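You operate a simulated robot arm through the tools that you are given. There is no shell and no other tool. Be economical: measure what you need, move in short steps, check, and stop when the job is done.

You are at the controls of a simulated robot arm. One attempt, no reset.

TASK
Fetch the balance weight from the shelf under the grey bench and set it on top of the brown tags carton.

Only the result counts: the job must be done as asked and must still hold three seconds after the hand-in. Knocking over, shifting, dropping, spilling or breaking anything else fails it.

THE ROBOT
A 7-joint arm with a two-finger parallel gripper on a trunk, on a base that drives. Base frame: it is fixed to the floor where the robot stands at the start and does not move with it; the origin is under the middle of the robot, x ahead of it, y to its left, z up. Units: mm, degrees, N and s.
Its first joint turns from -166.0 to 166.0 degrees. Payload 1.57 kg.
The TCP is the grasp point between the finger pads, 30 mm short of the fingertips. In the tool frame z runs along the fingers and y along their closing line. The gripper opens to 110 mm. The fingers are 24 mm wide and 12 mm thick; the gripper's body (48 by 112 mm) begins 78 mm behind the TCP.
Orientation is told as [roll, pitch, yaw] about the base's x, y, z axes, in that order, counted from this pose: with the fingers straight down and closing along the base's y, the tool's x points along the base's -x, its y along +y and its z along -z.

THE INTERFACE
- The arm moves only by the tool arm_command. Its argument "plan" is a list that holds one entry, the list of rows, each a list of 6 numbers: the shift along the tool's x, y, z in mm, then the turn, a rotation vector about the tool's x, y, z in degrees. In form: [[[x, y, z, rx, ry, rz], ...]]. A call has 1 to 8 rows; each row shifts and turns the commanded pose from where the row before left it, along the tool's axes as they then stand. "grip" is the gripper command, from -1 (shut) to 1 (fully open), values between in proportion, set as the call begins (left out, the last holds). Each row takes 0.2 s and may step no farther than 50 mm and 8.6 degrees from the row before; otherwise, or with a gripper value out of range, the whole call is refused. Where a pose cannot be reached the arm comes as near as it can. A force on the tool above 40 N (or 10 N above the force at the start of the call, whichever is more), or a blocked arm, ends the call early, and 0.2 s more pass. Each finger travels about 45 mm/s and halts on what it meets, pressing with about 22 N; the grip force reading is that of the motor and also rises with nothing between the fingers. The clock runs only during rows and for 0.2 s after the last one: add rows that do not move to give the fingers time. The reply holds the time, the measured pose of the TCP, the force on the tool along the base axes, the opening and the grip force, in the units named above and with some noise.
- Cameras (640 x 400 px; columns grow to the right, rows downward): "scene" is now at [-8.4, 101.9, 1344.8]; the picture's right is [-0.71, -0.71, 0.00], its down [-0.55, 0.54, -0.64] and it looks along [0.45, -0.45, -0.77] (base axes); focal length 292 px, centre (320, 200). "wrist" rides on the gripper at [70, 16, -141] in the tool frame; the picture's right is [-0.23, 0.97, 0.00], its down [-0.86, -0.20, -0.48] and it looks along [-0.47, -0.11, 0.88] (tool axes); focal length 222 px, centre (320, 200). There is no depth. A picture from a camera that has moved, and an enlarged one, comes with that camera's place and axes in the base frame and with its lens. The place of the scene camera against the robot may be out by one fixed shift of up to 18 mm in any direction.
- capture(camera): a new picture of that camera. No time passes.
- lift_body(by): slides the trunk up (or, below 0, down) by that many mm; the arm and the scene camera ride with it, the base frame stays. It gives what a move gives, with no picture.
- base_move(legs): drives the robot by 1 to 6 legs, each [ahead, turn to the left] in mm and degrees, along the robot's own axes; the way and the turn of a leg run together, so that a leg with both is an arc; at most 1500 mm and 180 degrees a leg. The arm and the cameras ride along, it lands a little off, and it stops where it bumps. It gives what a move gives.
- turn_head(pan, tilt): turns the head with the scene camera to pan (to the left, within 155 degrees either way) and tilt (down, from -29 to 69), counted from straight ahead of the robot. It gives what a move gives.
- close_up(camera, box): a new picture of the part [left, top, right, bottom] of that camera's present view, enlarged. No time passes.
- finish_job(): hands the job in; it is judged then, once.

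Work in short steps. Places have to be worked out from the pictures, the camera data and where the tool is seen: move nearer, look again, correct. Check each grasp and each placing, and mend what went wrong. You have 120 turns and 82 pictures in all, those below and enlarged ones among them. Open the gripper and draw the arm clear of the work before you hand the job in, unless the task says otherwise; then end with one line.

The tools are called after "Request:" as name(argument=value, ...) on one line, values as JSON. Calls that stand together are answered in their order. arm_command: Moves the arm, as the interface text tells. Its arguments: {"type":"object","properties":{"plan":{"type":"array","items":{"type":"array","items":{"type":"array","items":{"type":"number"}}}},"grip":{"type":"number"}},"required":["plan"]} The other tools are called the same way: lift_body (by) slides the trunk up or down; base_move (legs) drives the base; turn_head (pan, tilt) turns the head that bears the scene camera; capture (camera) takes a picture; close_up (camera, box) takes an enlarged picture of a part of a camera's view; finish_job () hands the job in.

At the start:

```text
time: 0.0
eef_pos: [436.9, -206.4, 841.9]
tool_rot: [0.0, 0.0, 0.0]
contact_force: [0.2, -0.2, -0.6]
grip_width: 110.1
grasp_force: 0.1
trunk travel left (down, up): [-275.0, 315.0]
robot x, y, heading: [1.2, -1.4, -0.1]
head pan, tilt: [-45.0, 50.4]
```

scene: 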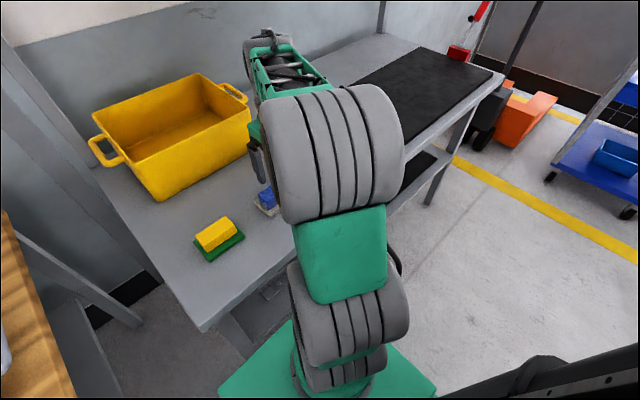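
wrist: 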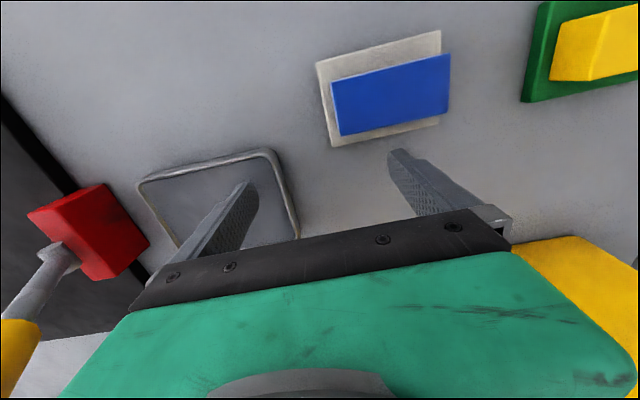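

The grey bench is ahead and to the right, and a wooden bench is on the left. I'll look around for the carton and the shelf.

Request:
turn_head(pan=30, tilt=40)

Request:
capture(camera="scene")

Request:
turn_head(pan=100, tilt=40)

Request:
capture(camera="scene")

Request:
turn_head(pan=-100, tilt=35)

Request:
capture(camera="scene")

```text
time: 1.5
eef_pos: [435.2, -205.7, 840.1]
tool_rot: [0.0, 0.0, 0.1]
contact_force: [0.3, 0.2, -0.3]
grip_width: 110.2
grasp_force: 0.1
trunk travel left (down, up): [-275.0, 315.0]
robot x, y, heading: [0.2, 2.5, -0.1]
head pan, tilt: [30.0, 40.0]
```

```text
79 pictures are left
camera scene: at [11.0, 198.5, 1359.5], right [0.5, -0.87, 0.0], down [-0.56, -0.32, -0.77], along [0.66, 0.38, -0.64], focal length 292 px, centre (320, 200)
```

scene: 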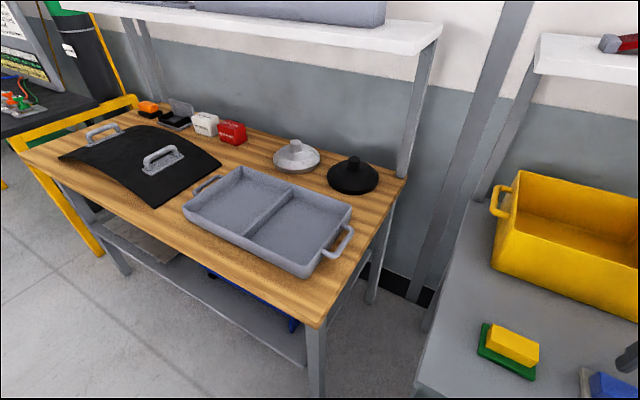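

```text
time: 2.9
eef_pos: [436.1, -206.2, 840.9]
tool_rot: [0.0, -0.1, 0.0]
contact_force: [0.1, 0.0, 0.4]
grip_width: 110.0
grasp_force: 0.1
trunk travel left (down, up): [-275.0, 315.0]
robot x, y, heading: [-0.4, -2.6, 0.1]
head pan, tilt: [100.0, 40.0]
```

```text
78 pictures are left
camera scene: at [-77.3, 239.8, 1359.6], right [0.98, 0.17, 0.0], down [0.11, -0.63, -0.77], along [-0.13, 0.75, -0.64], focal length 292 px, centre (320, 200)
```

scene: 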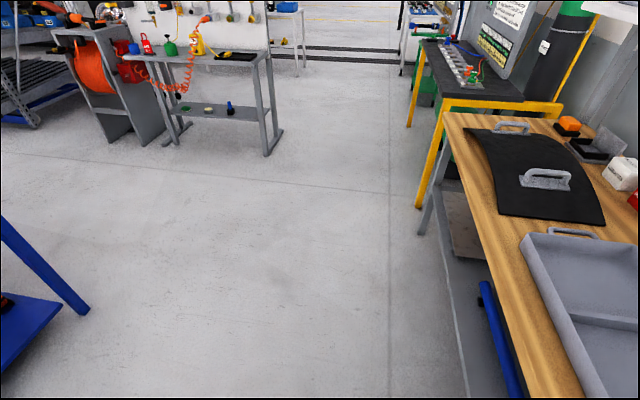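

```text
time: 5.8
eef_pos: [436.0, -206.0, 840.8]
tool_rot: [0.0, 0.1, 0.1]
contact_force: [0.0, 0.4, -0.3]
grip_width: 110.0
grasp_force: 0.0
trunk travel left (down, up): [-275.0, 315.0]
robot x, y, heading: [0.2, -1.0, -0.1]
head pan, tilt: [-100.0, 35.0]
```

```text
77 pictures are left
camera scene: at [-77.9, 69.3, 1367.1], right [-0.98, 0.17, 0.0], down [0.1, 0.56, -0.82], along [-0.14, -0.81, -0.57], focal length 292 px, centre (320, 200)
```

scene: 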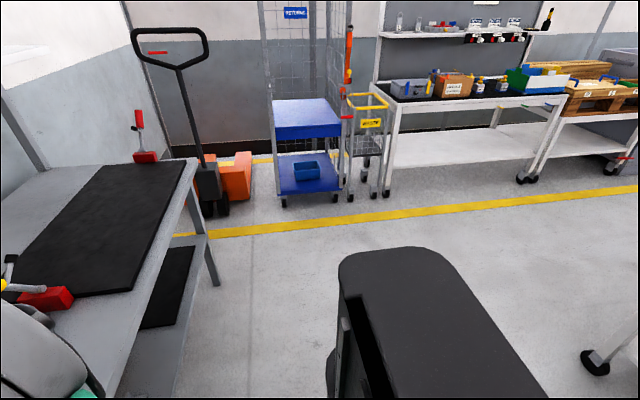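

A brown carton sits on the packing bench to the right. I'll enlarge that view and also look behind the robot.

Request:
close_up(camera="scene", box=[370, 40, 610, 190])

Request:
close_up(camera="scene", box=[0, 140, 240, 290])

Request:
turn_head(pan=-150, tilt=30)

Request:
capture(camera="scene")

```text
2.67 times, centred on (490, 115) of scene
camera zoom: at [-77.9, 69.3, 1367.1], right [-0.98, 0.17, 0.0], down [0.1, 0.56, -0.82], along [-0.14, -0.81, -0.57], focal length 779 px, centre (-133, 427)
```

zoom: 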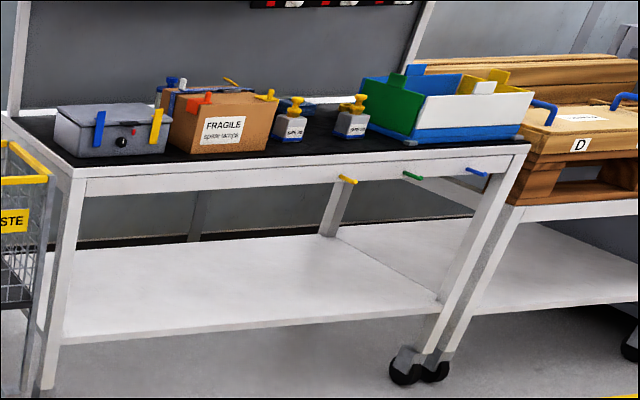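

```text
2.67 times, centred on (120, 215) of scene
camera zoom: at [-77.9, 69.3, 1367.1], right [-0.98, 0.17, 0.0], down [0.1, 0.56, -0.82], along [-0.14, -0.81, -0.57], focal length 779 px, centre (853, 160)
```

zoom: 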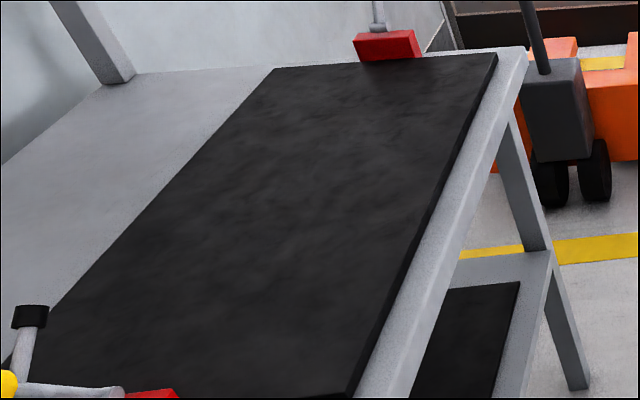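

```text
time: 7.0
eef_pos: [436.5, -208.2, 841.1]
tool_rot: [0.0, 0.0, 0.1]
contact_force: [0.1, -0.4, 0.0]
grip_width: 110.2
grasp_force: 0.0
trunk travel left (down, up): [-275.0, 315.0]
robot x, y, heading: [2.4, -0.1, -0.0]
head pan, tilt: [-150.0, 30.0]
```

```text
74 pictures are left
camera scene: at [-140.9, 110.7, 1374.9], right [-0.5, 0.87, 0.0], down [0.43, 0.25, -0.87], along [-0.75, -0.43, -0.5], focal length 292 px, centre (320, 200)
```

scene: 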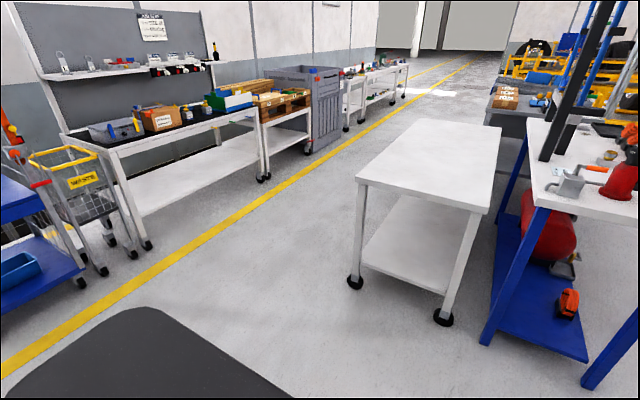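

One carton is labelled FRAGILE, and another sits farther off. I'll enlarge the far one and look at the left rear.

Request:
close_up(camera="scene", box=[460, 60, 640, 180])

Request:
turn_head(pan=150, tilt=30)

Request:
capture(camera="scene")

```text
3.33 times, centred on (550, 120) of scene
camera zoom: at [-140.9, 110.7, 1374.9], right [-0.5, 0.87, 0.0], down [0.43, 0.25, -0.87], along [-0.75, -0.43, -0.5], focal length 974 px, centre (-447, 467)
```

zoom: 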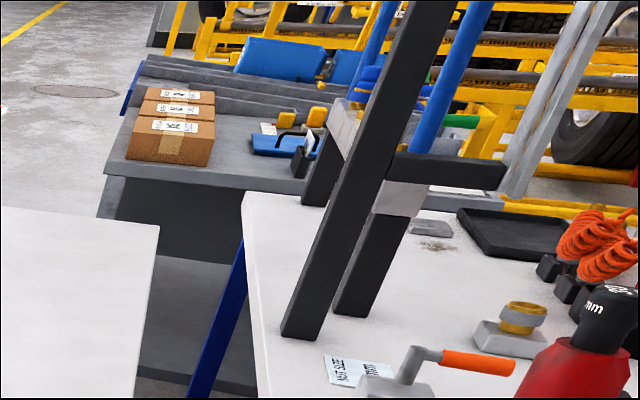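

```text
time: 11.1
eef_pos: [437.1, -207.5, 841.6]
tool_rot: [0.1, 0.0, 0.0]
contact_force: [0.0, 0.4, -0.1]
grip_width: 110.2
grasp_force: 0.0
trunk travel left (down, up): [-275.0, 315.0]
robot x, y, heading: [-0.1, -0.5, 0.0]
head pan, tilt: [150.0, 30.0]
```

```text
72 pictures are left
camera scene: at [-140.9, 201.3, 1374.9], right [0.5, 0.87, 0.0], down [0.43, -0.25, -0.87], along [-0.75, 0.43, -0.5], focal length 292 px, centre (320, 200)
```

scene: 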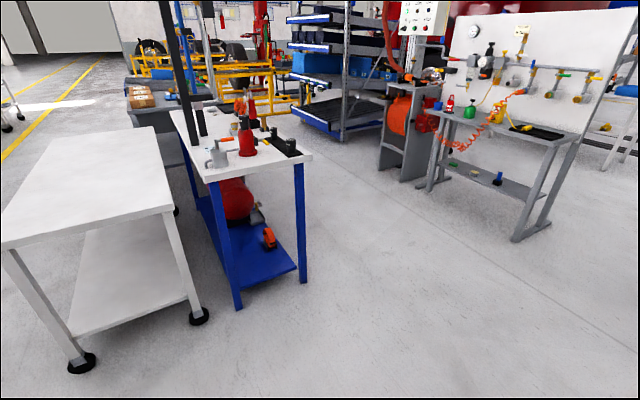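

No tags carton yet. I'll look at the grey bench ahead and its upper shelf.

Request:
turn_head(pan=-15, tilt=15)

Request:
capture(camera="scene")

Request:
turn_head(pan=-60, tilt=25)

Request:
capture(camera="scene")

Request:
turn_head(pan=50, tilt=10)

Request:
capture(camera="scene")

```text
time: 13.6
eef_pos: [436.1, -207.5, 839.3]
tool_rot: [0.0, 0.0, 0.2]
contact_force: [-0.2, 0.4, -0.8]
grip_width: 110.1
grasp_force: 0.1
trunk travel left (down, up): [-275.0, 315.0]
robot x, y, heading: [2.5, -3.0, 0.2]
head pan, tilt: [-15.0, 15.0]
```

```text
71 pictures are left
camera scene: at [27.6, 131.9, 1399.1], right [-0.26, -0.97, 0.0], down [-0.25, 0.07, -0.97], along [0.93, -0.25, -0.26], focal length 292 px, centre (320, 200)
```

scene: 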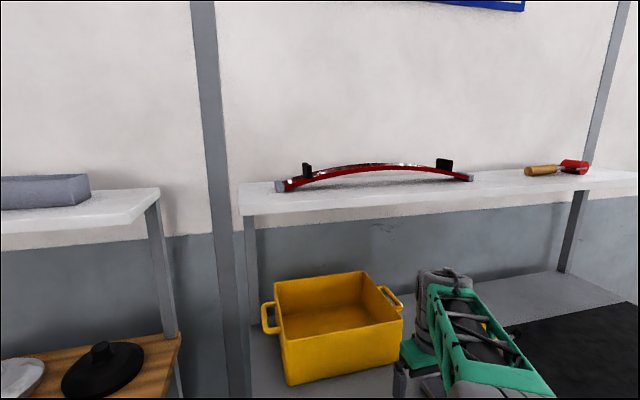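

```text
time: 14.7
eef_pos: [436.9, -206.2, 840.8]
tool_rot: [0.0, 0.0, 0.1]
contact_force: [-1.2, -0.5, -0.3]
grip_width: 109.9
grasp_force: 0.1
trunk travel left (down, up): [-275.0, 315.0]
robot x, y, heading: [2.4, -1.3, 0.2]
head pan, tilt: [-60.0, 25.0]
```

```text
70 pictures are left
camera scene: at [-16.5, 76.3, 1382.9], right [-0.87, -0.5, 0.0], down [-0.21, 0.37, -0.91], along [0.45, -0.78, -0.42], focal length 292 px, centre (320, 200)
```

scene: 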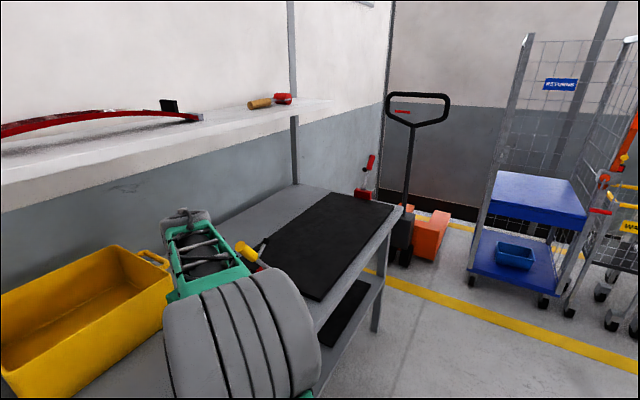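

```text
time: 16.6
eef_pos: [436.4, -206.5, 840.5]
tool_rot: [0.0, 0.0, 0.1]
contact_force: [-0.1, -0.2, 0.4]
grip_width: 110.2
grasp_force: 0.0
trunk travel left (down, up): [-275.0, 315.0]
robot x, y, heading: [-5.0, -0.4, 0.0]
head pan, tilt: [50.0, 10.0]
```

```text
69 pictures are left
camera scene: at [-2.8, 227.2, 1407.2], right [0.77, -0.64, 0.0], down [-0.11, -0.13, -0.98], along [0.63, 0.75, -0.17], focal length 292 px, centre (320, 200)
```

scene: 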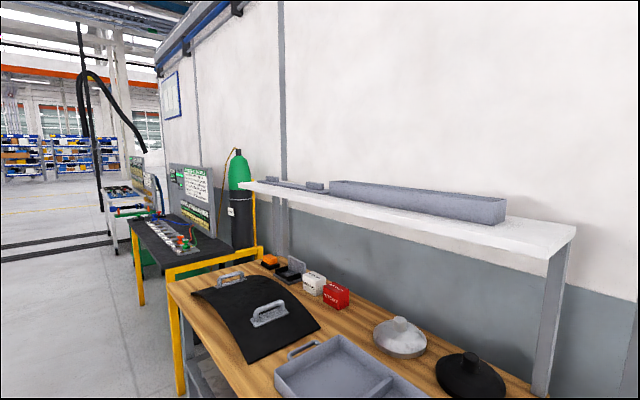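

Comparing the views puts the grey bench's top near z≈750, its front edge near x≈270, and its shelf near z≈400. I'll raise the trunk and back away so I can see under the bench.

Request:
lift_body(by=100)

Request:
base_move(legs=[[-500, 0]])

Request:
turn_head(pan=-35, tilt=35)

Request:
capture(camera="scene")

```text
time: 17.9
eef_pos: [436.4, -206.4, 941.5]
tool_rot: [0.1, 0.1, 0.1]
contact_force: [0.4, -0.1, 0.3]
grip_width: 110.3
grasp_force: 0.1
trunk travel left (down, up): [-375.0, 215.0]
robot x, y, heading: [1.6, -6.0, 0.1]
head pan, tilt: [50.0, 10.0]
```

```text
time: 20.9
eef_pos: [-61.2, -206.2, 941.1]
tool_rot: [0.1, 0.0, 0.1]
contact_force: [-0.2, -0.4, 0.8]
grip_width: 110.3
grasp_force: 0.0
trunk travel left (down, up): [-375.0, 215.0]
robot x, y, heading: [-497.4, -0.4, 0.0]
head pan, tilt: [50.0, 10.0]
```

```text
time: 22.4
eef_pos: [-61.9, -207.2, 940.3]
tool_rot: [0.0, 0.0, -0.1]
contact_force: [-0.4, -0.3, 0.4]
grip_width: 110.1
grasp_force: 0.1
trunk travel left (down, up): [-375.0, 215.0]
robot x, y, heading: [-501.4, -1.6, -0.2]
head pan, tilt: [-35.0, 35.0]
```

```text
68 pictures are left
camera scene: at [-487.7, 105.9, 1467.1], right [-0.57, -0.82, 0.0], down [-0.47, 0.33, -0.82], along [0.67, -0.47, -0.57], focal length 292 px, centre (320, 200)
```

scene: 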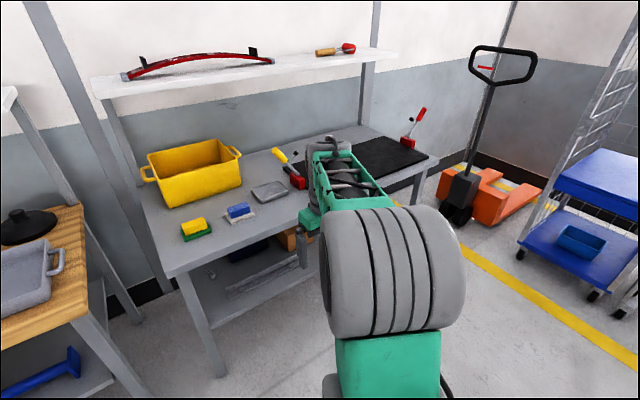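

There are things on the shelf. I'll lower the trunk fully for a flatter view.

Request:
lift_body(by=-370)

Request:
turn_head(pan=-15, tilt=30)

Request:
capture(camera="scene")

```text
time: 26.0
eef_pos: [-61.4, -207.6, 572.4]
tool_rot: [0.1, 0.0, 0.0]
contact_force: [0.1, -0.3, -0.3]
grip_width: 110.0
grasp_force: 0.0
trunk travel left (down, up): [-5.0, 585.0]
robot x, y, heading: [-498.5, -1.6, -0.3]
head pan, tilt: [-35.0, 35.0]
```

```text
time: 26.9
eef_pos: [-60.7, -207.4, 570.0]
tool_rot: [0.0, 0.0, 0.0]
contact_force: [-0.3, 0.0, -0.2]
grip_width: 109.9
grasp_force: 0.0
trunk travel left (down, up): [-5.0, 585.0]
robot x, y, heading: [-497.5, -2.8, -0.1]
head pan, tilt: [-15.0, 30.0]
```

```text
67 pictures are left
camera scene: at [-472.5, 132.9, 1104.9], right [-0.26, -0.97, 0.0], down [-0.48, 0.13, -0.87], along [0.84, -0.23, -0.5], focal length 292 px, centre (320, 200)
```

scene: 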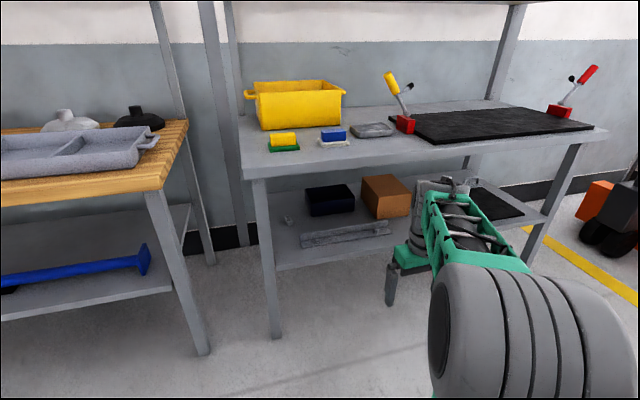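

A brown carton, a black box, a bar and a small object are on the lower shelf. I'll enlarge that area.

Request:
close_up(camera="scene", box=[260, 160, 440, 272])

```text
3.56 times, centred on (350, 216) of scene
camera zoom: at [-472.5, 132.9, 1104.9], right [-0.26, -0.97, 0.0], down [-0.48, 0.13, -0.87], along [0.84, -0.23, -0.5], focal length 1038 px, centre (213, 143)
```

zoom: 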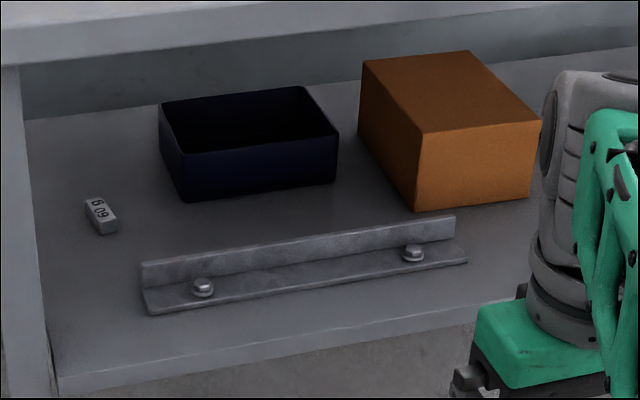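

The small "60 g" block is the balance weight, at about (568, -12, 405). The tilted gripper should have its camera on top, so I'll turn the tool about its own axis here in free space.

Request:
arm_command(plan=[[[0, 0, 0, 0, 0, 8.57], [0, 0, 0, 0, 0, 8.57], [0, 0, 0, 0, 0, 8.57], [0, 0, 0, 0, 0, 8.57], [0, 0, 0, 0, 0, 8.57], [0, 0, 0, 0, 0, 8.57], [0, 0, 0, 0, 0, 8.57]]])

Request:
arm_command(plan=[[[0, 0, 0, 0, 0, 8.57], [0, 0, 0, 0, 0, 8.57], [0, 0, 0, 0, 0, 8.57], [0, 0, 0, 0, 0, 8.57], [0, 0, 0, 0, 0, 8.57], [0, 0, 0, 0, 0, 8.57], [0, 0, 0, 0, 0, 8.57]]])

Request:
arm_command(plan=[[[0, 0, 0, 0, 0, 8.57], [0, 0, 0, 0, 0, 8.57], [0, 0, 0, 0, 0, 8.57], [0, 0, 0, 0, 0, 8.57], [0, 0, 0, 0, 0, 8.57], [0, 0, 0, 0, 0, 8.57], [0, 0, 0, 0, 0, 8.57]]])

```text
time: 28.5
eef_pos: [-61.2, -206.0, 571.3]
tool_rot: [0.0, 0.0, -60.1]
contact_force: [0.3, -0.5, -0.2]
grip_width: 109.9
grasp_force: 0.2
trunk travel left (down, up): [-5.0, 585.0]
robot x, y, heading: [-498.3, -0.9, -0.1]
head pan, tilt: [-15.0, 30.0]
```

```text
time: 30.1
eef_pos: [-60.0, -206.0, 569.4]
tool_rot: [0.0, 0.0, -120.1]
contact_force: [-0.5, 0.5, -0.9]
grip_width: 109.8
grasp_force: 0.0
trunk travel left (down, up): [-5.0, 585.0]
robot x, y, heading: [-499.4, -2.4, 0.1]
head pan, tilt: [-15.0, 30.0]
```

```text
time: 31.7
eef_pos: [-60.3, -207.4, 570.3]
tool_rot: [0.0, 0.0, 179.8]
contact_force: [0.3, 1.2, 0.6]
grip_width: 110.1
grasp_force: 0.0
trunk travel left (down, up): [-5.0, 585.0]
robot x, y, heading: [-496.0, 0.2, -0.2]
head pan, tilt: [-15.0, 30.0]
```

The half turn worked. Now I'll pitch the tool 60° so the fingers point forward and 30° down, sliding to y≈-12.

Request:
arm_command(plan=[[[0, -28, 0, 0, 8.57, 0], [0, -28, 0, 0, 8.57, 0], [0, -28, 0, 0, 8.57, 0], [0, -28, 0, 0, 8.57, 0], [0, -28, 0, 0, 8.57, 0], [0, -28, 0, 0, 8.57, 0], [0, -28, 0, 0, 8.57, 0]]])

Request:
capture(camera="wrist")

Request:
capture(camera="scene")

```text
time: 33.3
eef_pos: [-78.8, -27.7, 483.7]
tool_rot: [-4.6, 46.4, 175.7]
contact_force: [-0.3, -0.2, 0.5]
grip_width: 109.9
grasp_force: 0.0
out of reach, approached as far as the arm can: row 7
trunk travel left (down, up): [-5.0, 585.0]
robot x, y, heading: [-498.7, -4.2, -0.3]
head pan, tilt: [-15.0, 30.0]
stopped in row 7: the arm was blocked; the commanded pose is now the measured one
```

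```text
65 pictures are left
camera wrist: at [-133.9, -50.4, 630.9], right [-0.17, -0.96, -0.22], down [-0.93, 0.23, -0.28], along [0.32, 0.16, -0.94], focal length 222 px, centre (320, 200)
```

wrist: 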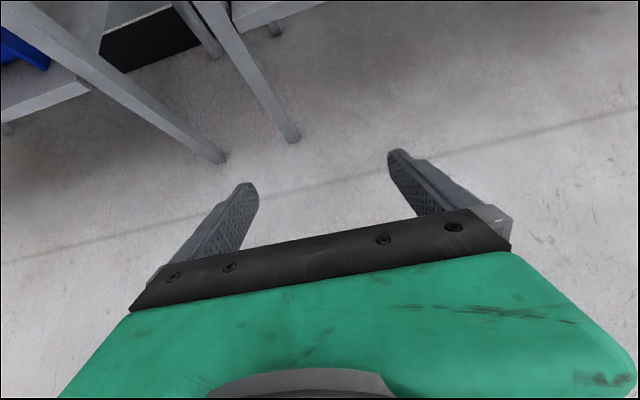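

```text
64 pictures are left
camera scene: at [-466.6, 135.9, 1106.2], right [-0.26, -0.97, 0.0], down [-0.49, 0.13, -0.86], along [0.83, -0.23, -0.5], focal length 292 px, centre (320, 200)
```

scene: 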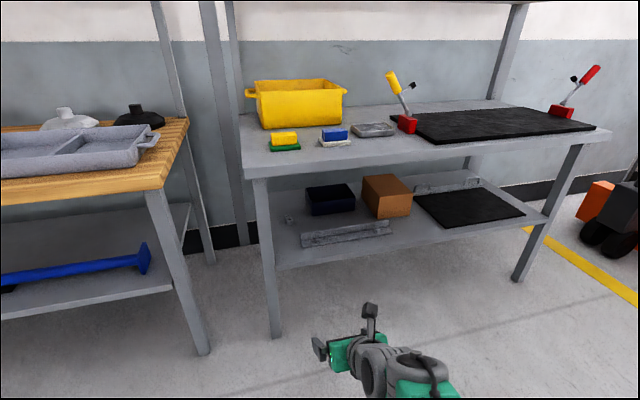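

The wrist stopped at about 46° of pitch, probably because the pose is too tucked in. I'll extend forward and up, then retry the pitch.

Request:
arm_command(plan=[[[37, 0, 17, 0, 0, 0], [37, 0, 17, 0, 0, 0], [37, 0, 17, 0, 0, 0], [37, 0, 17, 0, 0, 0], [0, 0, 0, 0, 7, 0], [0, 0, 0, 0, 7, 0]]])

Request:
capture(camera="scene")

```text
time: 34.7
eef_pos: [8.2, -46.3, 514.5]
tool_rot: [-6.8, 61.2, 173.2]
contact_force: [0.3, 0.1, 0.0]
grip_width: 109.9
grasp_force: 0.0
out of reach, approached as far as the arm can: row 1, 2, 3, 4
trunk travel left (down, up): [-5.0, 585.0]
robot x, y, heading: [-492.6, -3.4, 0.2]
head pan, tilt: [-15.0, 30.0]
```

```text
63 pictures are left
camera scene: at [-472.6, 133.0, 1104.9], right [-0.26, -0.97, 0.0], down [-0.48, 0.13, -0.87], along [0.84, -0.23, -0.5], focal length 292 px, centre (320, 200)
```

scene: 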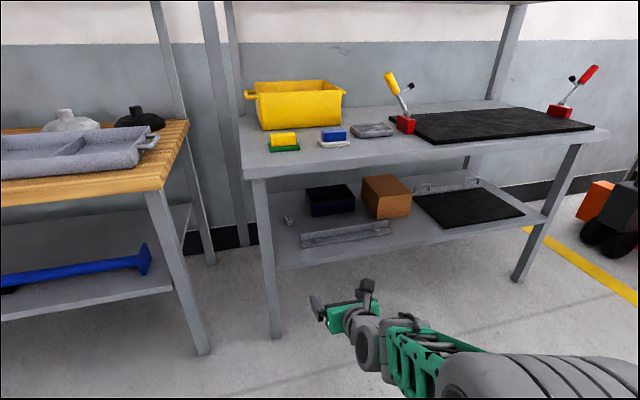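

The tool now points forward and about 30° down. I'll correct a small roll and test the reach by extending forward and a little down, still short of the bench.

Request:
arm_command(plan=[[[0, 0, 0, 0, 0, -3.7], [5.5, -9, 25.5, 0, 0, 0], [5.5, -9, 25.5, 0, 0, 0], [5.5, -9, 25.5, 0, 0, 0], [5.5, -9, 25.5, 0, 0, 0]]])

```text
time: 35.9
eef_pos: [104.7, -21.2, 479.9]
tool_rot: [0.0, 61.4, -178.5]
contact_force: [0.4, 0.0, -0.9]
grip_width: 110.1
grasp_force: 0.1
out of reach, approached as far as the arm can: row 5
trunk travel left (down, up): [-5.0, 585.0]
robot x, y, heading: [-500.0, 1.4, -0.2]
head pan, tilt: [-15.0, 30.0]
```

I'll check the arm's shape.

Request:
turn_head(pan=-25, tilt=50)

Request:
capture(camera="scene")

Request:
capture(camera="wrist")

```text
time: 36.7
eef_pos: [103.6, -21.3, 481.4]
tool_rot: [-0.1, 61.4, -178.5]
contact_force: [-0.2, 0.0, 0.3]
grip_width: 110.0
grasp_force: 0.0
trunk travel left (down, up): [-5.0, 585.0]
robot x, y, heading: [-498.5, -1.6, -0.3]
head pan, tilt: [-25.0, 50.0]
```

```text
62 pictures are left
camera scene: at [-490.0, 123.9, 1075.4], right [-0.42, -0.91, 0.0], down [-0.69, 0.32, -0.64], along [0.58, -0.27, -0.77], focal length 292 px, centre (320, 200)
```

scene: 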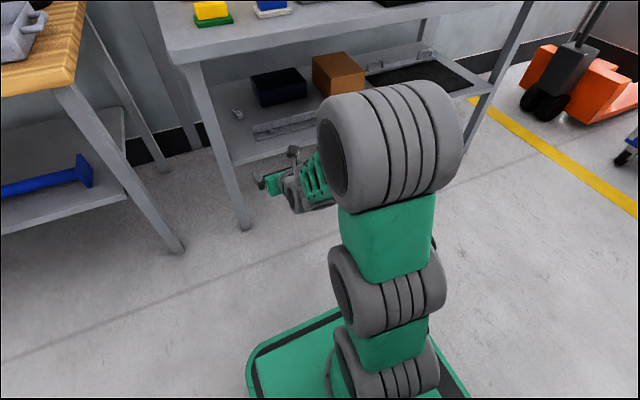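

```text
61 pictures are left
camera wrist: at [14.4, -39.7, 609.9], right [-0.08, -0.98, -0.2], down [-0.83, 0.18, -0.52], along [0.54, 0.12, -0.83], focal length 222 px, centre (320, 200)
```

wrist: 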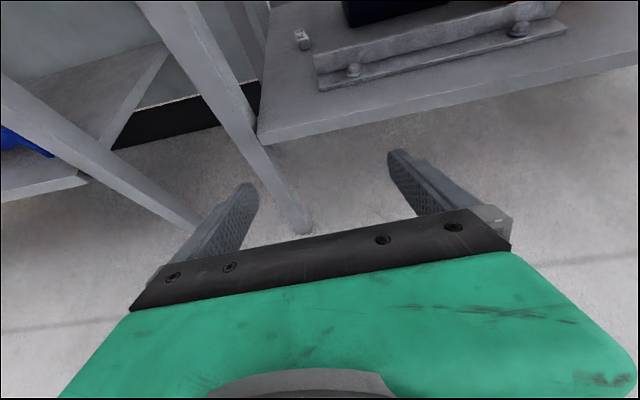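

The elbow sits high when the arm is tucked, so I'll stretch the arm flatter (TCP to about x=300, z=500) and check it before driving in.

Request:
arm_command(plan=[[[22, -2, 32.5, 0, 0, 0], [22, -2, 32.5, 0, 0, 0], [22, -2, 32.5, 0, 0, 0], [22, -2, 32.5, 0, 0, 0], [22, -2, 32.5, 0, 0, 0]]])

Request:
capture(camera="scene")

Request:
capture(camera="wrist")

```text
time: 37.9
eef_pos: [277.5, -59.2, 479.9]
tool_rot: [0.6, 61.3, -177.8]
contact_force: [0.7, 0.5, -0.1]
grip_width: 109.8
grasp_force: 0.1
out of reach, approached as far as the arm can: row 1, 2, 3, 4, 5
trunk travel left (down, up): [-5.0, 585.0]
robot x, y, heading: [-496.1, -1.2, -0.1]
head pan, tilt: [-25.0, 50.0]
```

```text
60 pictures are left
camera scene: at [-490.1, 123.9, 1075.4], right [-0.42, -0.91, 0.0], down [-0.69, 0.32, -0.64], along [0.58, -0.27, -0.77], focal length 292 px, centre (320, 200)
```

scene: 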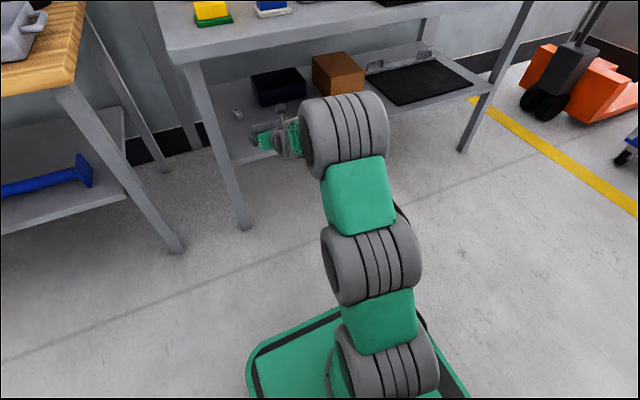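

```text
59 pictures are left
camera wrist: at [188.2, -76.3, 608.0], right [-0.08, -0.98, -0.19], down [-0.84, 0.17, -0.52], along [0.54, 0.12, -0.83], focal length 222 px, centre (320, 200)
```

wrist: 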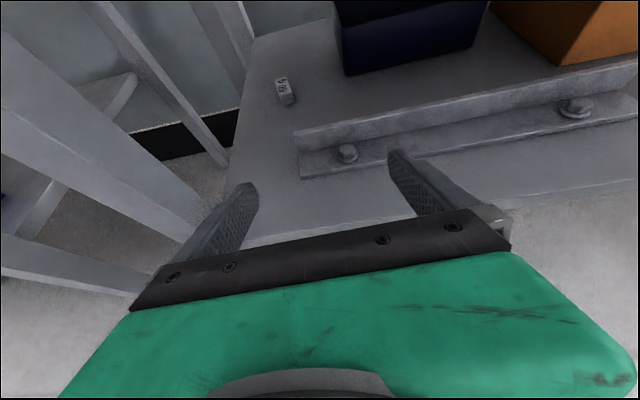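

From the wrist view the weight is near (552, -5). The arm drifts right near its limit, so I'll raise the trunk slightly and drive in on a slight left arc, in two stages.

Request:
lift_body(by=35)

Request:
base_move(legs=[[60, 4]])

Request:
capture(camera="wrist")

Request:
capture(camera="scene")

```text
time: 38.7
eef_pos: [277.8, -58.5, 515.4]
tool_rot: [0.6, 61.4, -177.9]
contact_force: [0.3, -0.1, 0.3]
grip_width: 110.0
grasp_force: 0.1
trunk travel left (down, up): [-40.0, 550.0]
robot x, y, heading: [-499.6, -1.8, -0.0]
head pan, tilt: [-25.0, 50.0]
```

```text
time: 39.7
eef_pos: [339.8, -2.1, 515.0]
tool_rot: [0.6, 61.4, -173.8]
contact_force: [-0.6, 1.1, -0.8]
grip_width: 110.2
grasp_force: 0.0
trunk travel left (down, up): [-40.0, 550.0]
robot x, y, heading: [-438.7, 1.0, 3.8]
head pan, tilt: [-25.0, 50.0]
```

```text
58 pictures are left
camera wrist: at [251.5, -26.6, 643.4], right [-0.01, -0.98, -0.19], down [-0.84, 0.11, -0.52], along [0.53, 0.16, -0.83], focal length 222 px, centre (320, 200)
```

wrist: 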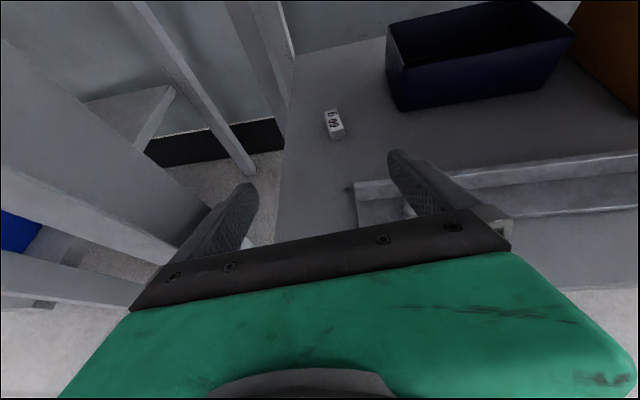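

```text
57 pictures are left
camera scene: at [-438.6, 126.2, 1110.4], right [-0.36, -0.93, 0.0], down [-0.71, 0.28, -0.64], along [0.6, -0.23, -0.77], focal length 292 px, centre (320, 200)
```

scene: 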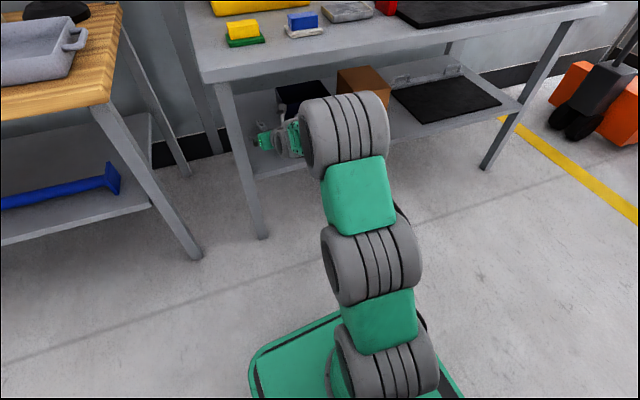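

Consistent: the weight is at (548, -3). I'll drive forward another 130 mm.

Request:
base_move(legs=[[130, -0.6]])

Request:
capture(camera="wrist")

Request:
capture(camera="scene")

```text
time: 41.0
eef_pos: [469.9, -3.2, 515.2]
tool_rot: [0.7, 61.5, -174.5]
contact_force: [0.2, -0.7, -0.6]
grip_width: 110.0
grasp_force: 0.0
trunk travel left (down, up): [-40.0, 550.0]
robot x, y, heading: [-308.9, 8.0, 3.2]
head pan, tilt: [-25.0, 50.0]
```

```text
56 pictures are left
camera wrist: at [381.3, -25.8, 643.4], right [-0.02, -0.98, -0.19], down [-0.84, 0.12, -0.52], along [0.54, 0.15, -0.83], focal length 222 px, centre (320, 200)
```

wrist: 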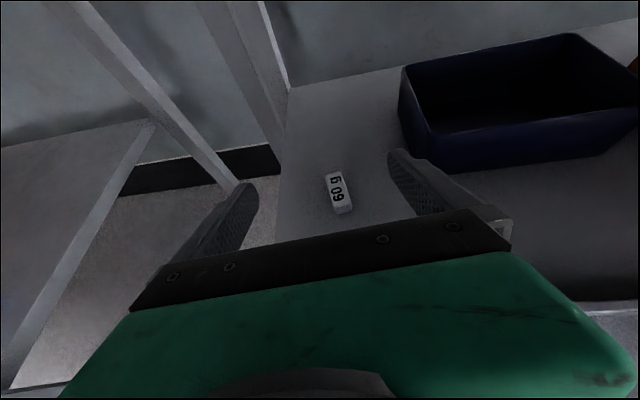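

```text
55 pictures are left
camera scene: at [-307.0, 134.4, 1110.4], right [-0.37, -0.93, 0.0], down [-0.71, 0.28, -0.64], along [0.6, -0.24, -0.77], focal length 292 px, centre (320, 200)
```

scene: 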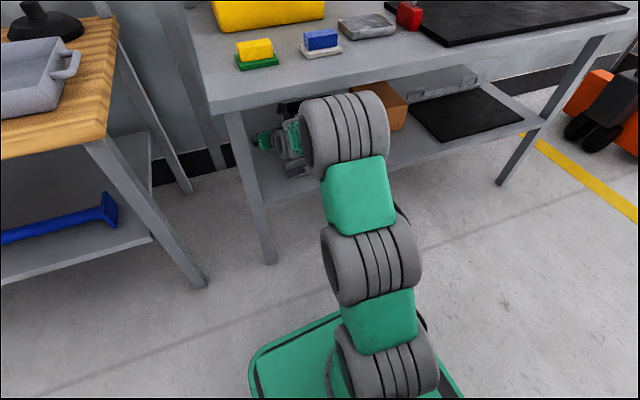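

Two views place the weight's top centre at about (543, -6, 408), with its long axis yawed about 15° and the tool yawed about 5.5°. I'll pitch the tool to about 45° down and yaw it to align, then check.

Request:
arm_command(plan=[[[0, 0, 0, 0, -8, 0], [0, 0, 0, 0, -8, 0], [0, 0, 0, 3.4, 0, -3.4], [0, 0, 0, 3.4, 0, -3.4]]])

Request:
capture(camera="wrist")

```text
time: 42.0
eef_pos: [454.3, -16.3, 500.4]
tool_rot: [0.5, 45.2, -165.0]
contact_force: [-0.7, -0.4, -0.4]
grip_width: 110.3
grasp_force: 0.0
out of reach, approached as far as the arm can: row 1, 2
trunk travel left (down, up): [-40.0, 550.0]
robot x, y, heading: [-306.4, 9.2, 3.6]
head pan, tilt: [-25.0, 50.0]
```

```text
54 pictures are left
camera wrist: at [410.4, -43.7, 648.9], right [0.09, -0.98, -0.16], down [-0.96, -0.05, -0.27], along [0.26, 0.17, -0.95], focal length 222 px, centre (320, 200)
```

wrist: 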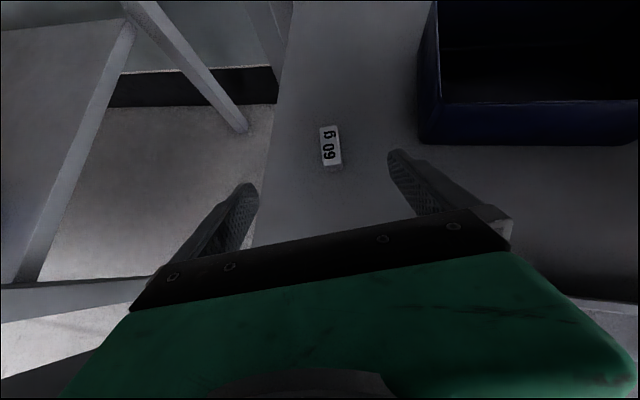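

The weight reads (543, -6.5) again and the yaw is nearly aligned. I'll advance so the open fingers straddle it at TCP z≈435.

Request:
arm_command(plan=[[[1.9, 3.3, 24.9, 0, 0, 0], [1.9, 3.3, 24.9, 0, 0, 0], [1.9, 3.3, 24.9, 0, 0, 0], [1.9, 3.3, 24.9, 0, 0, 0]]])

Request:
capture(camera="wrist")

```text
time: 43.0
eef_pos: [533.2, -11.1, 437.1]
tool_rot: [0.6, 45.4, -165.0]
contact_force: [0.2, -0.6, 0.1]
grip_width: 110.3
grasp_force: 0.0
trunk travel left (down, up): [-40.0, 550.0]
robot x, y, heading: [-306.4, 5.5, 3.1]
head pan, tilt: [-25.0, 50.0]
```

```text
53 pictures are left
camera wrist: at [487.7, -38.3, 586.5], right [0.09, -0.98, -0.16], down [-0.96, -0.05, -0.27], along [0.26, 0.17, -0.95], focal length 222 px, centre (320, 200)
```

wrist: 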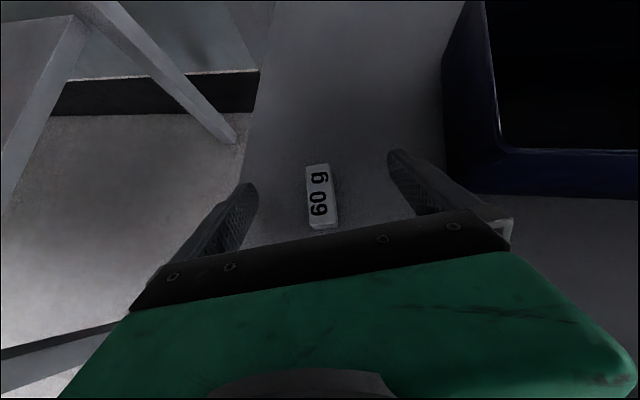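

The weight is well between the fingers. I'll lower about 9 mm in small rows, watching the force.

Request:
arm_command(plan=[[[-2.1, 0, 2.1, 0, 0, 0], [-2.1, 0, 2.1, 0, 0, 0], [-2.1, 0, 2.1, 0, 0, 0]]])

Request:
close_up(camera="wrist", box=[220, 130, 420, 255])

```text
time: 43.8
eef_pos: [532.8, -11.2, 429.3]
tool_rot: [0.5, 45.5, -164.8]
contact_force: [-6.7, 0.2, 7.8]
grip_width: 109.7
grasp_force: 0.0
trunk travel left (down, up): [-40.0, 550.0]
robot x, y, heading: [-309.0, 8.1, 3.2]
head pan, tilt: [-25.0, 50.0]
```

```text
3.20 times, centred on (320, 192) of wrist
camera zoom: at [487.5, -38.5, 579.1], right [0.09, -0.98, -0.16], down [-0.96, -0.05, -0.28], along [0.26, 0.17, -0.95], focal length 711 px, centre (320, 224)
```

zoom: 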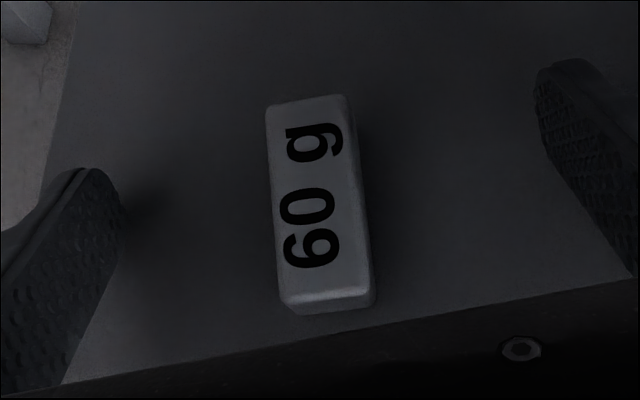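

There is light contact with the shelf (about 8 N). I'll raise 2 mm and close.

Request:
arm_command(plan=[[[1.4, 0, -1.4, 0, 0, 0], [0, 0, 0, 0, 0, 0], [0, 0, 0, 0, 0, 0], [0, 0, 0, 0, 0, 0], [0, 0, 0, 0, 0, 0], [0, 0, 0, 0, 0, 0], [0, 0, 0, 0, 0, 0], [0, 0, 0, 0, 0, 0]]], grip=-1)

Request:
capture(camera="wrist")

```text
time: 45.6
eef_pos: [533.1, -9.6, 430.1]
tool_rot: [0.5, 45.5, -165.1]
contact_force: [0.3, -1.8, 5.8]
grip_width: 21.0
grasp_force: 21.6
trunk travel left (down, up): [-40.0, 550.0]
robot x, y, heading: [-307.4, 7.7, 3.1]
head pan, tilt: [-25.0, 50.0]
```

```text
51 pictures are left
camera wrist: at [487.7, -38.0, 579.0], right [0.09, -0.98, -0.16], down [-0.96, -0.05, -0.27], along [0.26, 0.17, -0.95], focal length 222 px, centre (320, 200)
```

wrist: 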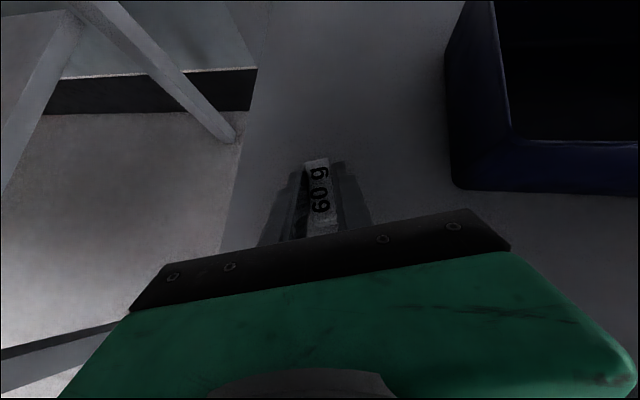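

The weight is gripped at 21 mm. I'll lift with the trunk by 75 mm and check.

Request:
lift_body(by=75)

Request:
capture(camera="wrist")

```text
time: 46.7
eef_pos: [511.6, -7.4, 451.9]
tool_rot: [-1.8, 41.3, -166.6]
contact_force: [1.1, 0.0, -0.3]
grip_width: 21.1
grasp_force: 22.5
trunk travel left (down, up): [-115.0, 475.0]
robot x, y, heading: [-305.0, 7.2, 3.2]
head pan, tilt: [-25.0, 50.0]
```

```text
50 pictures are left
camera wrist: at [477.4, -36.4, 603.7], right [0.08, -0.98, -0.17], down [-0.98, -0.04, -0.2], along [0.19, 0.19, -0.96], focal length 222 px, centre (320, 200)
```

wrist: 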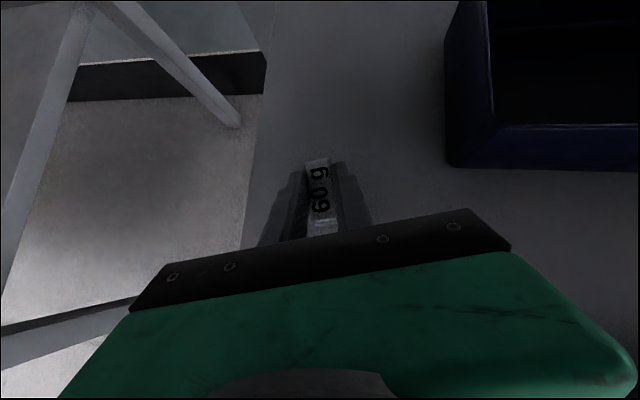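

The TCP rose only 22 mm and pitched back, so part of the arm is probably pressing up under the bench. I'll lower the trunk and inspect.

Request:
lift_body(by=-55)

Request:
capture(camera="scene")

```text
time: 47.6
eef_pos: [534.3, -11.3, 451.0]
tool_rot: [0.7, 45.5, -164.9]
contact_force: [0.0, -0.4, -0.7]
grip_width: 20.8
grasp_force: 21.6
trunk travel left (down, up): [-60.0, 530.0]
robot x, y, heading: [-304.0, 5.1, 3.4]
head pan, tilt: [-25.0, 50.0]
```

```text
49 pictures are left
camera scene: at [-306.1, 134.5, 1131.1], right [-0.37, -0.93, 0.0], down [-0.71, 0.28, -0.64], along [0.6, -0.24, -0.77], focal length 292 px, centre (320, 200)
```

scene: 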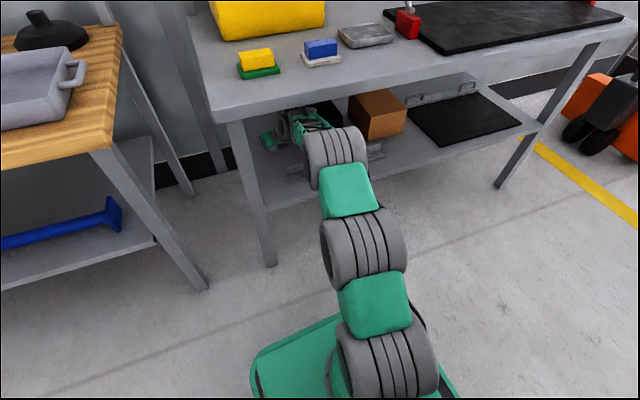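

Lowering restored the pose, the weight is still held, and the bench items look unmoved. I'll shift the tool left and slightly up and back with the arm to clear the bar, then reverse out.

Request:
arm_command(plan=[[[0.8, -14.6, -9.8, 0, 0, 0], [0.8, -14.6, -9.8, 0, 0, 0]]])

Request:
base_move(legs=[[-50, 0]])

Request:
capture(camera="wrist")

```text
time: 48.2
eef_pos: [513.5, 13.4, 462.7]
tool_rot: [0.5, 45.2, -165.0]
contact_force: [-0.3, 0.4, 0.4]
grip_width: 21.1
grasp_force: 22.0
trunk travel left (down, up): [-60.0, 530.0]
robot x, y, heading: [-308.5, 8.5, 3.0]
head pan, tilt: [-25.0, 50.0]
```

```text
time: 49.2
eef_pos: [463.4, 11.8, 463.2]
tool_rot: [0.5, 45.3, -164.9]
contact_force: [-0.2, 0.7, -0.3]
grip_width: 21.0
grasp_force: 22.0
trunk travel left (down, up): [-60.0, 530.0]
robot x, y, heading: [-358.9, 3.2, 2.9]
head pan, tilt: [-25.0, 50.0]
```

```text
48 pictures are left
camera wrist: at [417.8, -15.5, 612.7], right [0.09, -0.98, -0.16], down [-0.96, -0.05, -0.27], along [0.26, 0.18, -0.95], focal length 222 px, centre (320, 200)
```

wrist: 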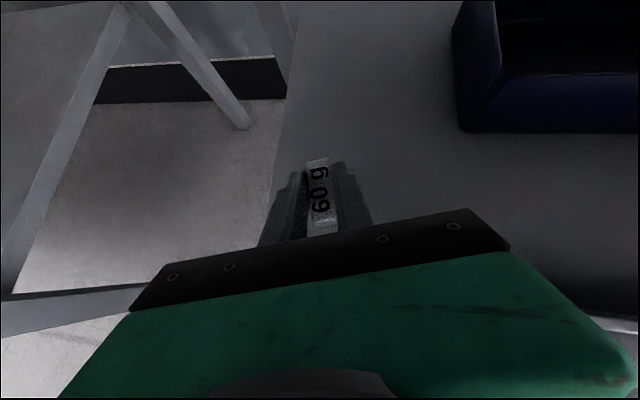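

Clear so far. I'll raise the trunk 25 mm and check that the TCP follows.

Request:
lift_body(by=25)

```text
time: 49.9
eef_pos: [462.7, 13.3, 488.1]
tool_rot: [0.4, 45.3, -164.8]
contact_force: [0.3, 0.6, -0.3]
grip_width: 21.0
grasp_force: 22.2
trunk travel left (down, up): [-85.0, 505.0]
robot x, y, heading: [-358.3, 3.8, 3.3]
head pan, tilt: [-25.0, 50.0]
```

It follows. I'll reverse out fully.

Request:
base_move(legs=[[-130, 0], [-250, 0]])

Request:
turn_head(pan=-20, tilt=35)

Request:
capture(camera="scene")

```text
time: 52.6
eef_pos: [85.0, -8.3, 487.3]
tool_rot: [0.5, 45.3, -164.7]
contact_force: [-0.9, -0.3, -0.1]
grip_width: 21.1
grasp_force: 21.8
trunk travel left (down, up): [-85.0, 505.0]
robot x, y, heading: [-737.9, -17.2, 3.2]
head pan, tilt: [-25.0, 50.0]
```

```text
time: 53.3
eef_pos: [85.5, -6.7, 487.9]
tool_rot: [0.6, 45.3, -164.7]
contact_force: [0.7, -0.4, -0.9]
grip_width: 21.0
grasp_force: 21.8
trunk travel left (down, up): [-85.0, 505.0]
robot x, y, heading: [-736.0, -17.4, 3.5]
head pan, tilt: [-20.0, 35.0]
```

```text
47 pictures are left
camera scene: at [-724.2, 112.5, 1177.0], right [-0.29, -0.96, 0.0], down [-0.55, 0.16, -0.82], along [0.78, -0.23, -0.57], focal length 292 px, centre (320, 200)
```

scene: 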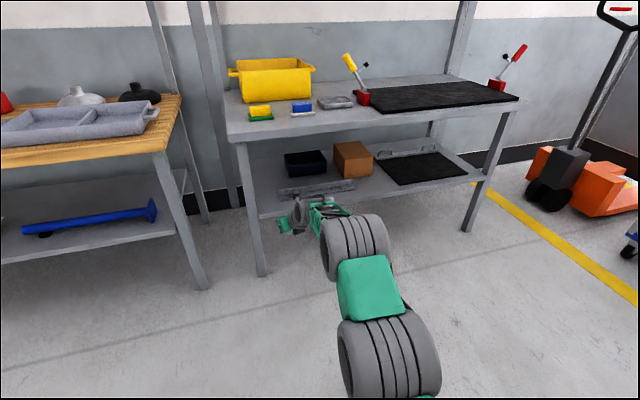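

I'm out with the weight. Now I'll look for the tags carton, starting with the packing bench on the right.

Request:
turn_head(pan=-95, tilt=20)

Request:
capture(camera="scene")

```text
time: 54.8
eef_pos: [84.0, -7.8, 490.0]
tool_rot: [0.5, 45.4, -164.8]
contact_force: [-0.7, 0.8, -0.7]
grip_width: 21.4
grasp_force: 22.1
trunk travel left (down, up): [-85.0, 505.0]
robot x, y, heading: [-737.3, -16.5, 3.4]
head pan, tilt: [-95.0, 20.0]
```

```text
46 pictures are left
camera scene: at [-811.1, 44.5, 1201.0], right [-1.0, 0.03, 0.0], down [0.01, 0.34, -0.94], along [-0.02, -0.94, -0.34], focal length 292 px, centre (320, 200)
```

scene: 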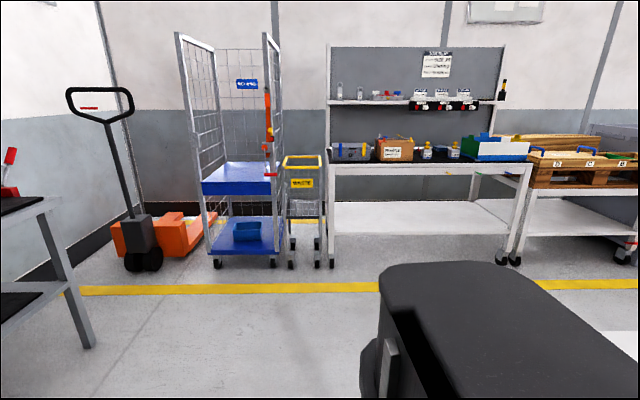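

Request:
close_up(camera="scene", box=[325, 120, 485, 175])

Request:
close_up(camera="scene", box=[370, 132, 420, 164])

```text
4.00 times, centred on (405, 148) of scene
camera zoom: at [-811.1, 44.5, 1201.0], right [-1.0, 0.03, 0.0], down [0.01, 0.34, -0.94], along [-0.02, -0.94, -0.34], focal length 1168 px, centre (-20, 410)
```

zoom: 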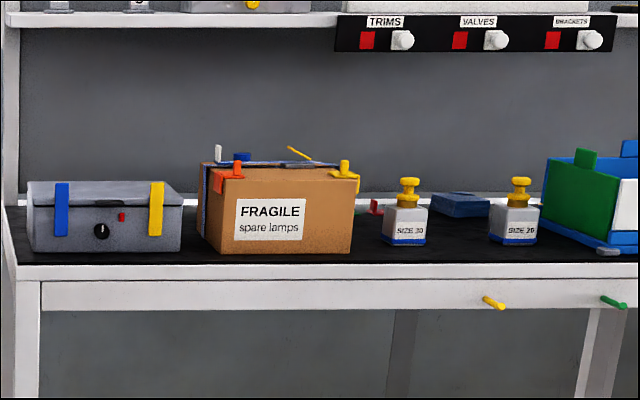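

```text
12.50 times, centred on (395, 148) of scene
camera zoom: at [-811.1, 44.5, 1201.0], right [-1.0, 0.03, 0.0], down [0.01, 0.34, -0.94], along [-0.02, -0.94, -0.34], focal length 3651 px, centre (-618, 850)
```

zoom: 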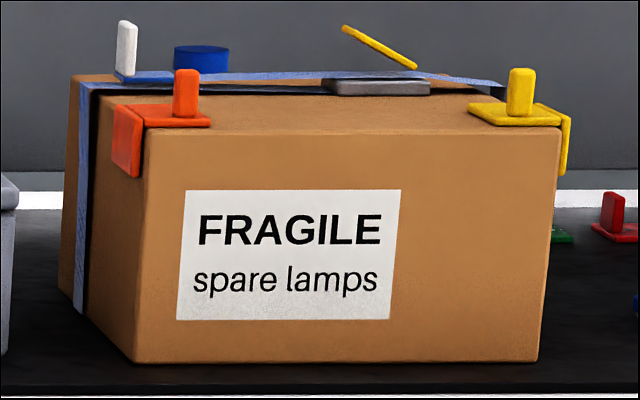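

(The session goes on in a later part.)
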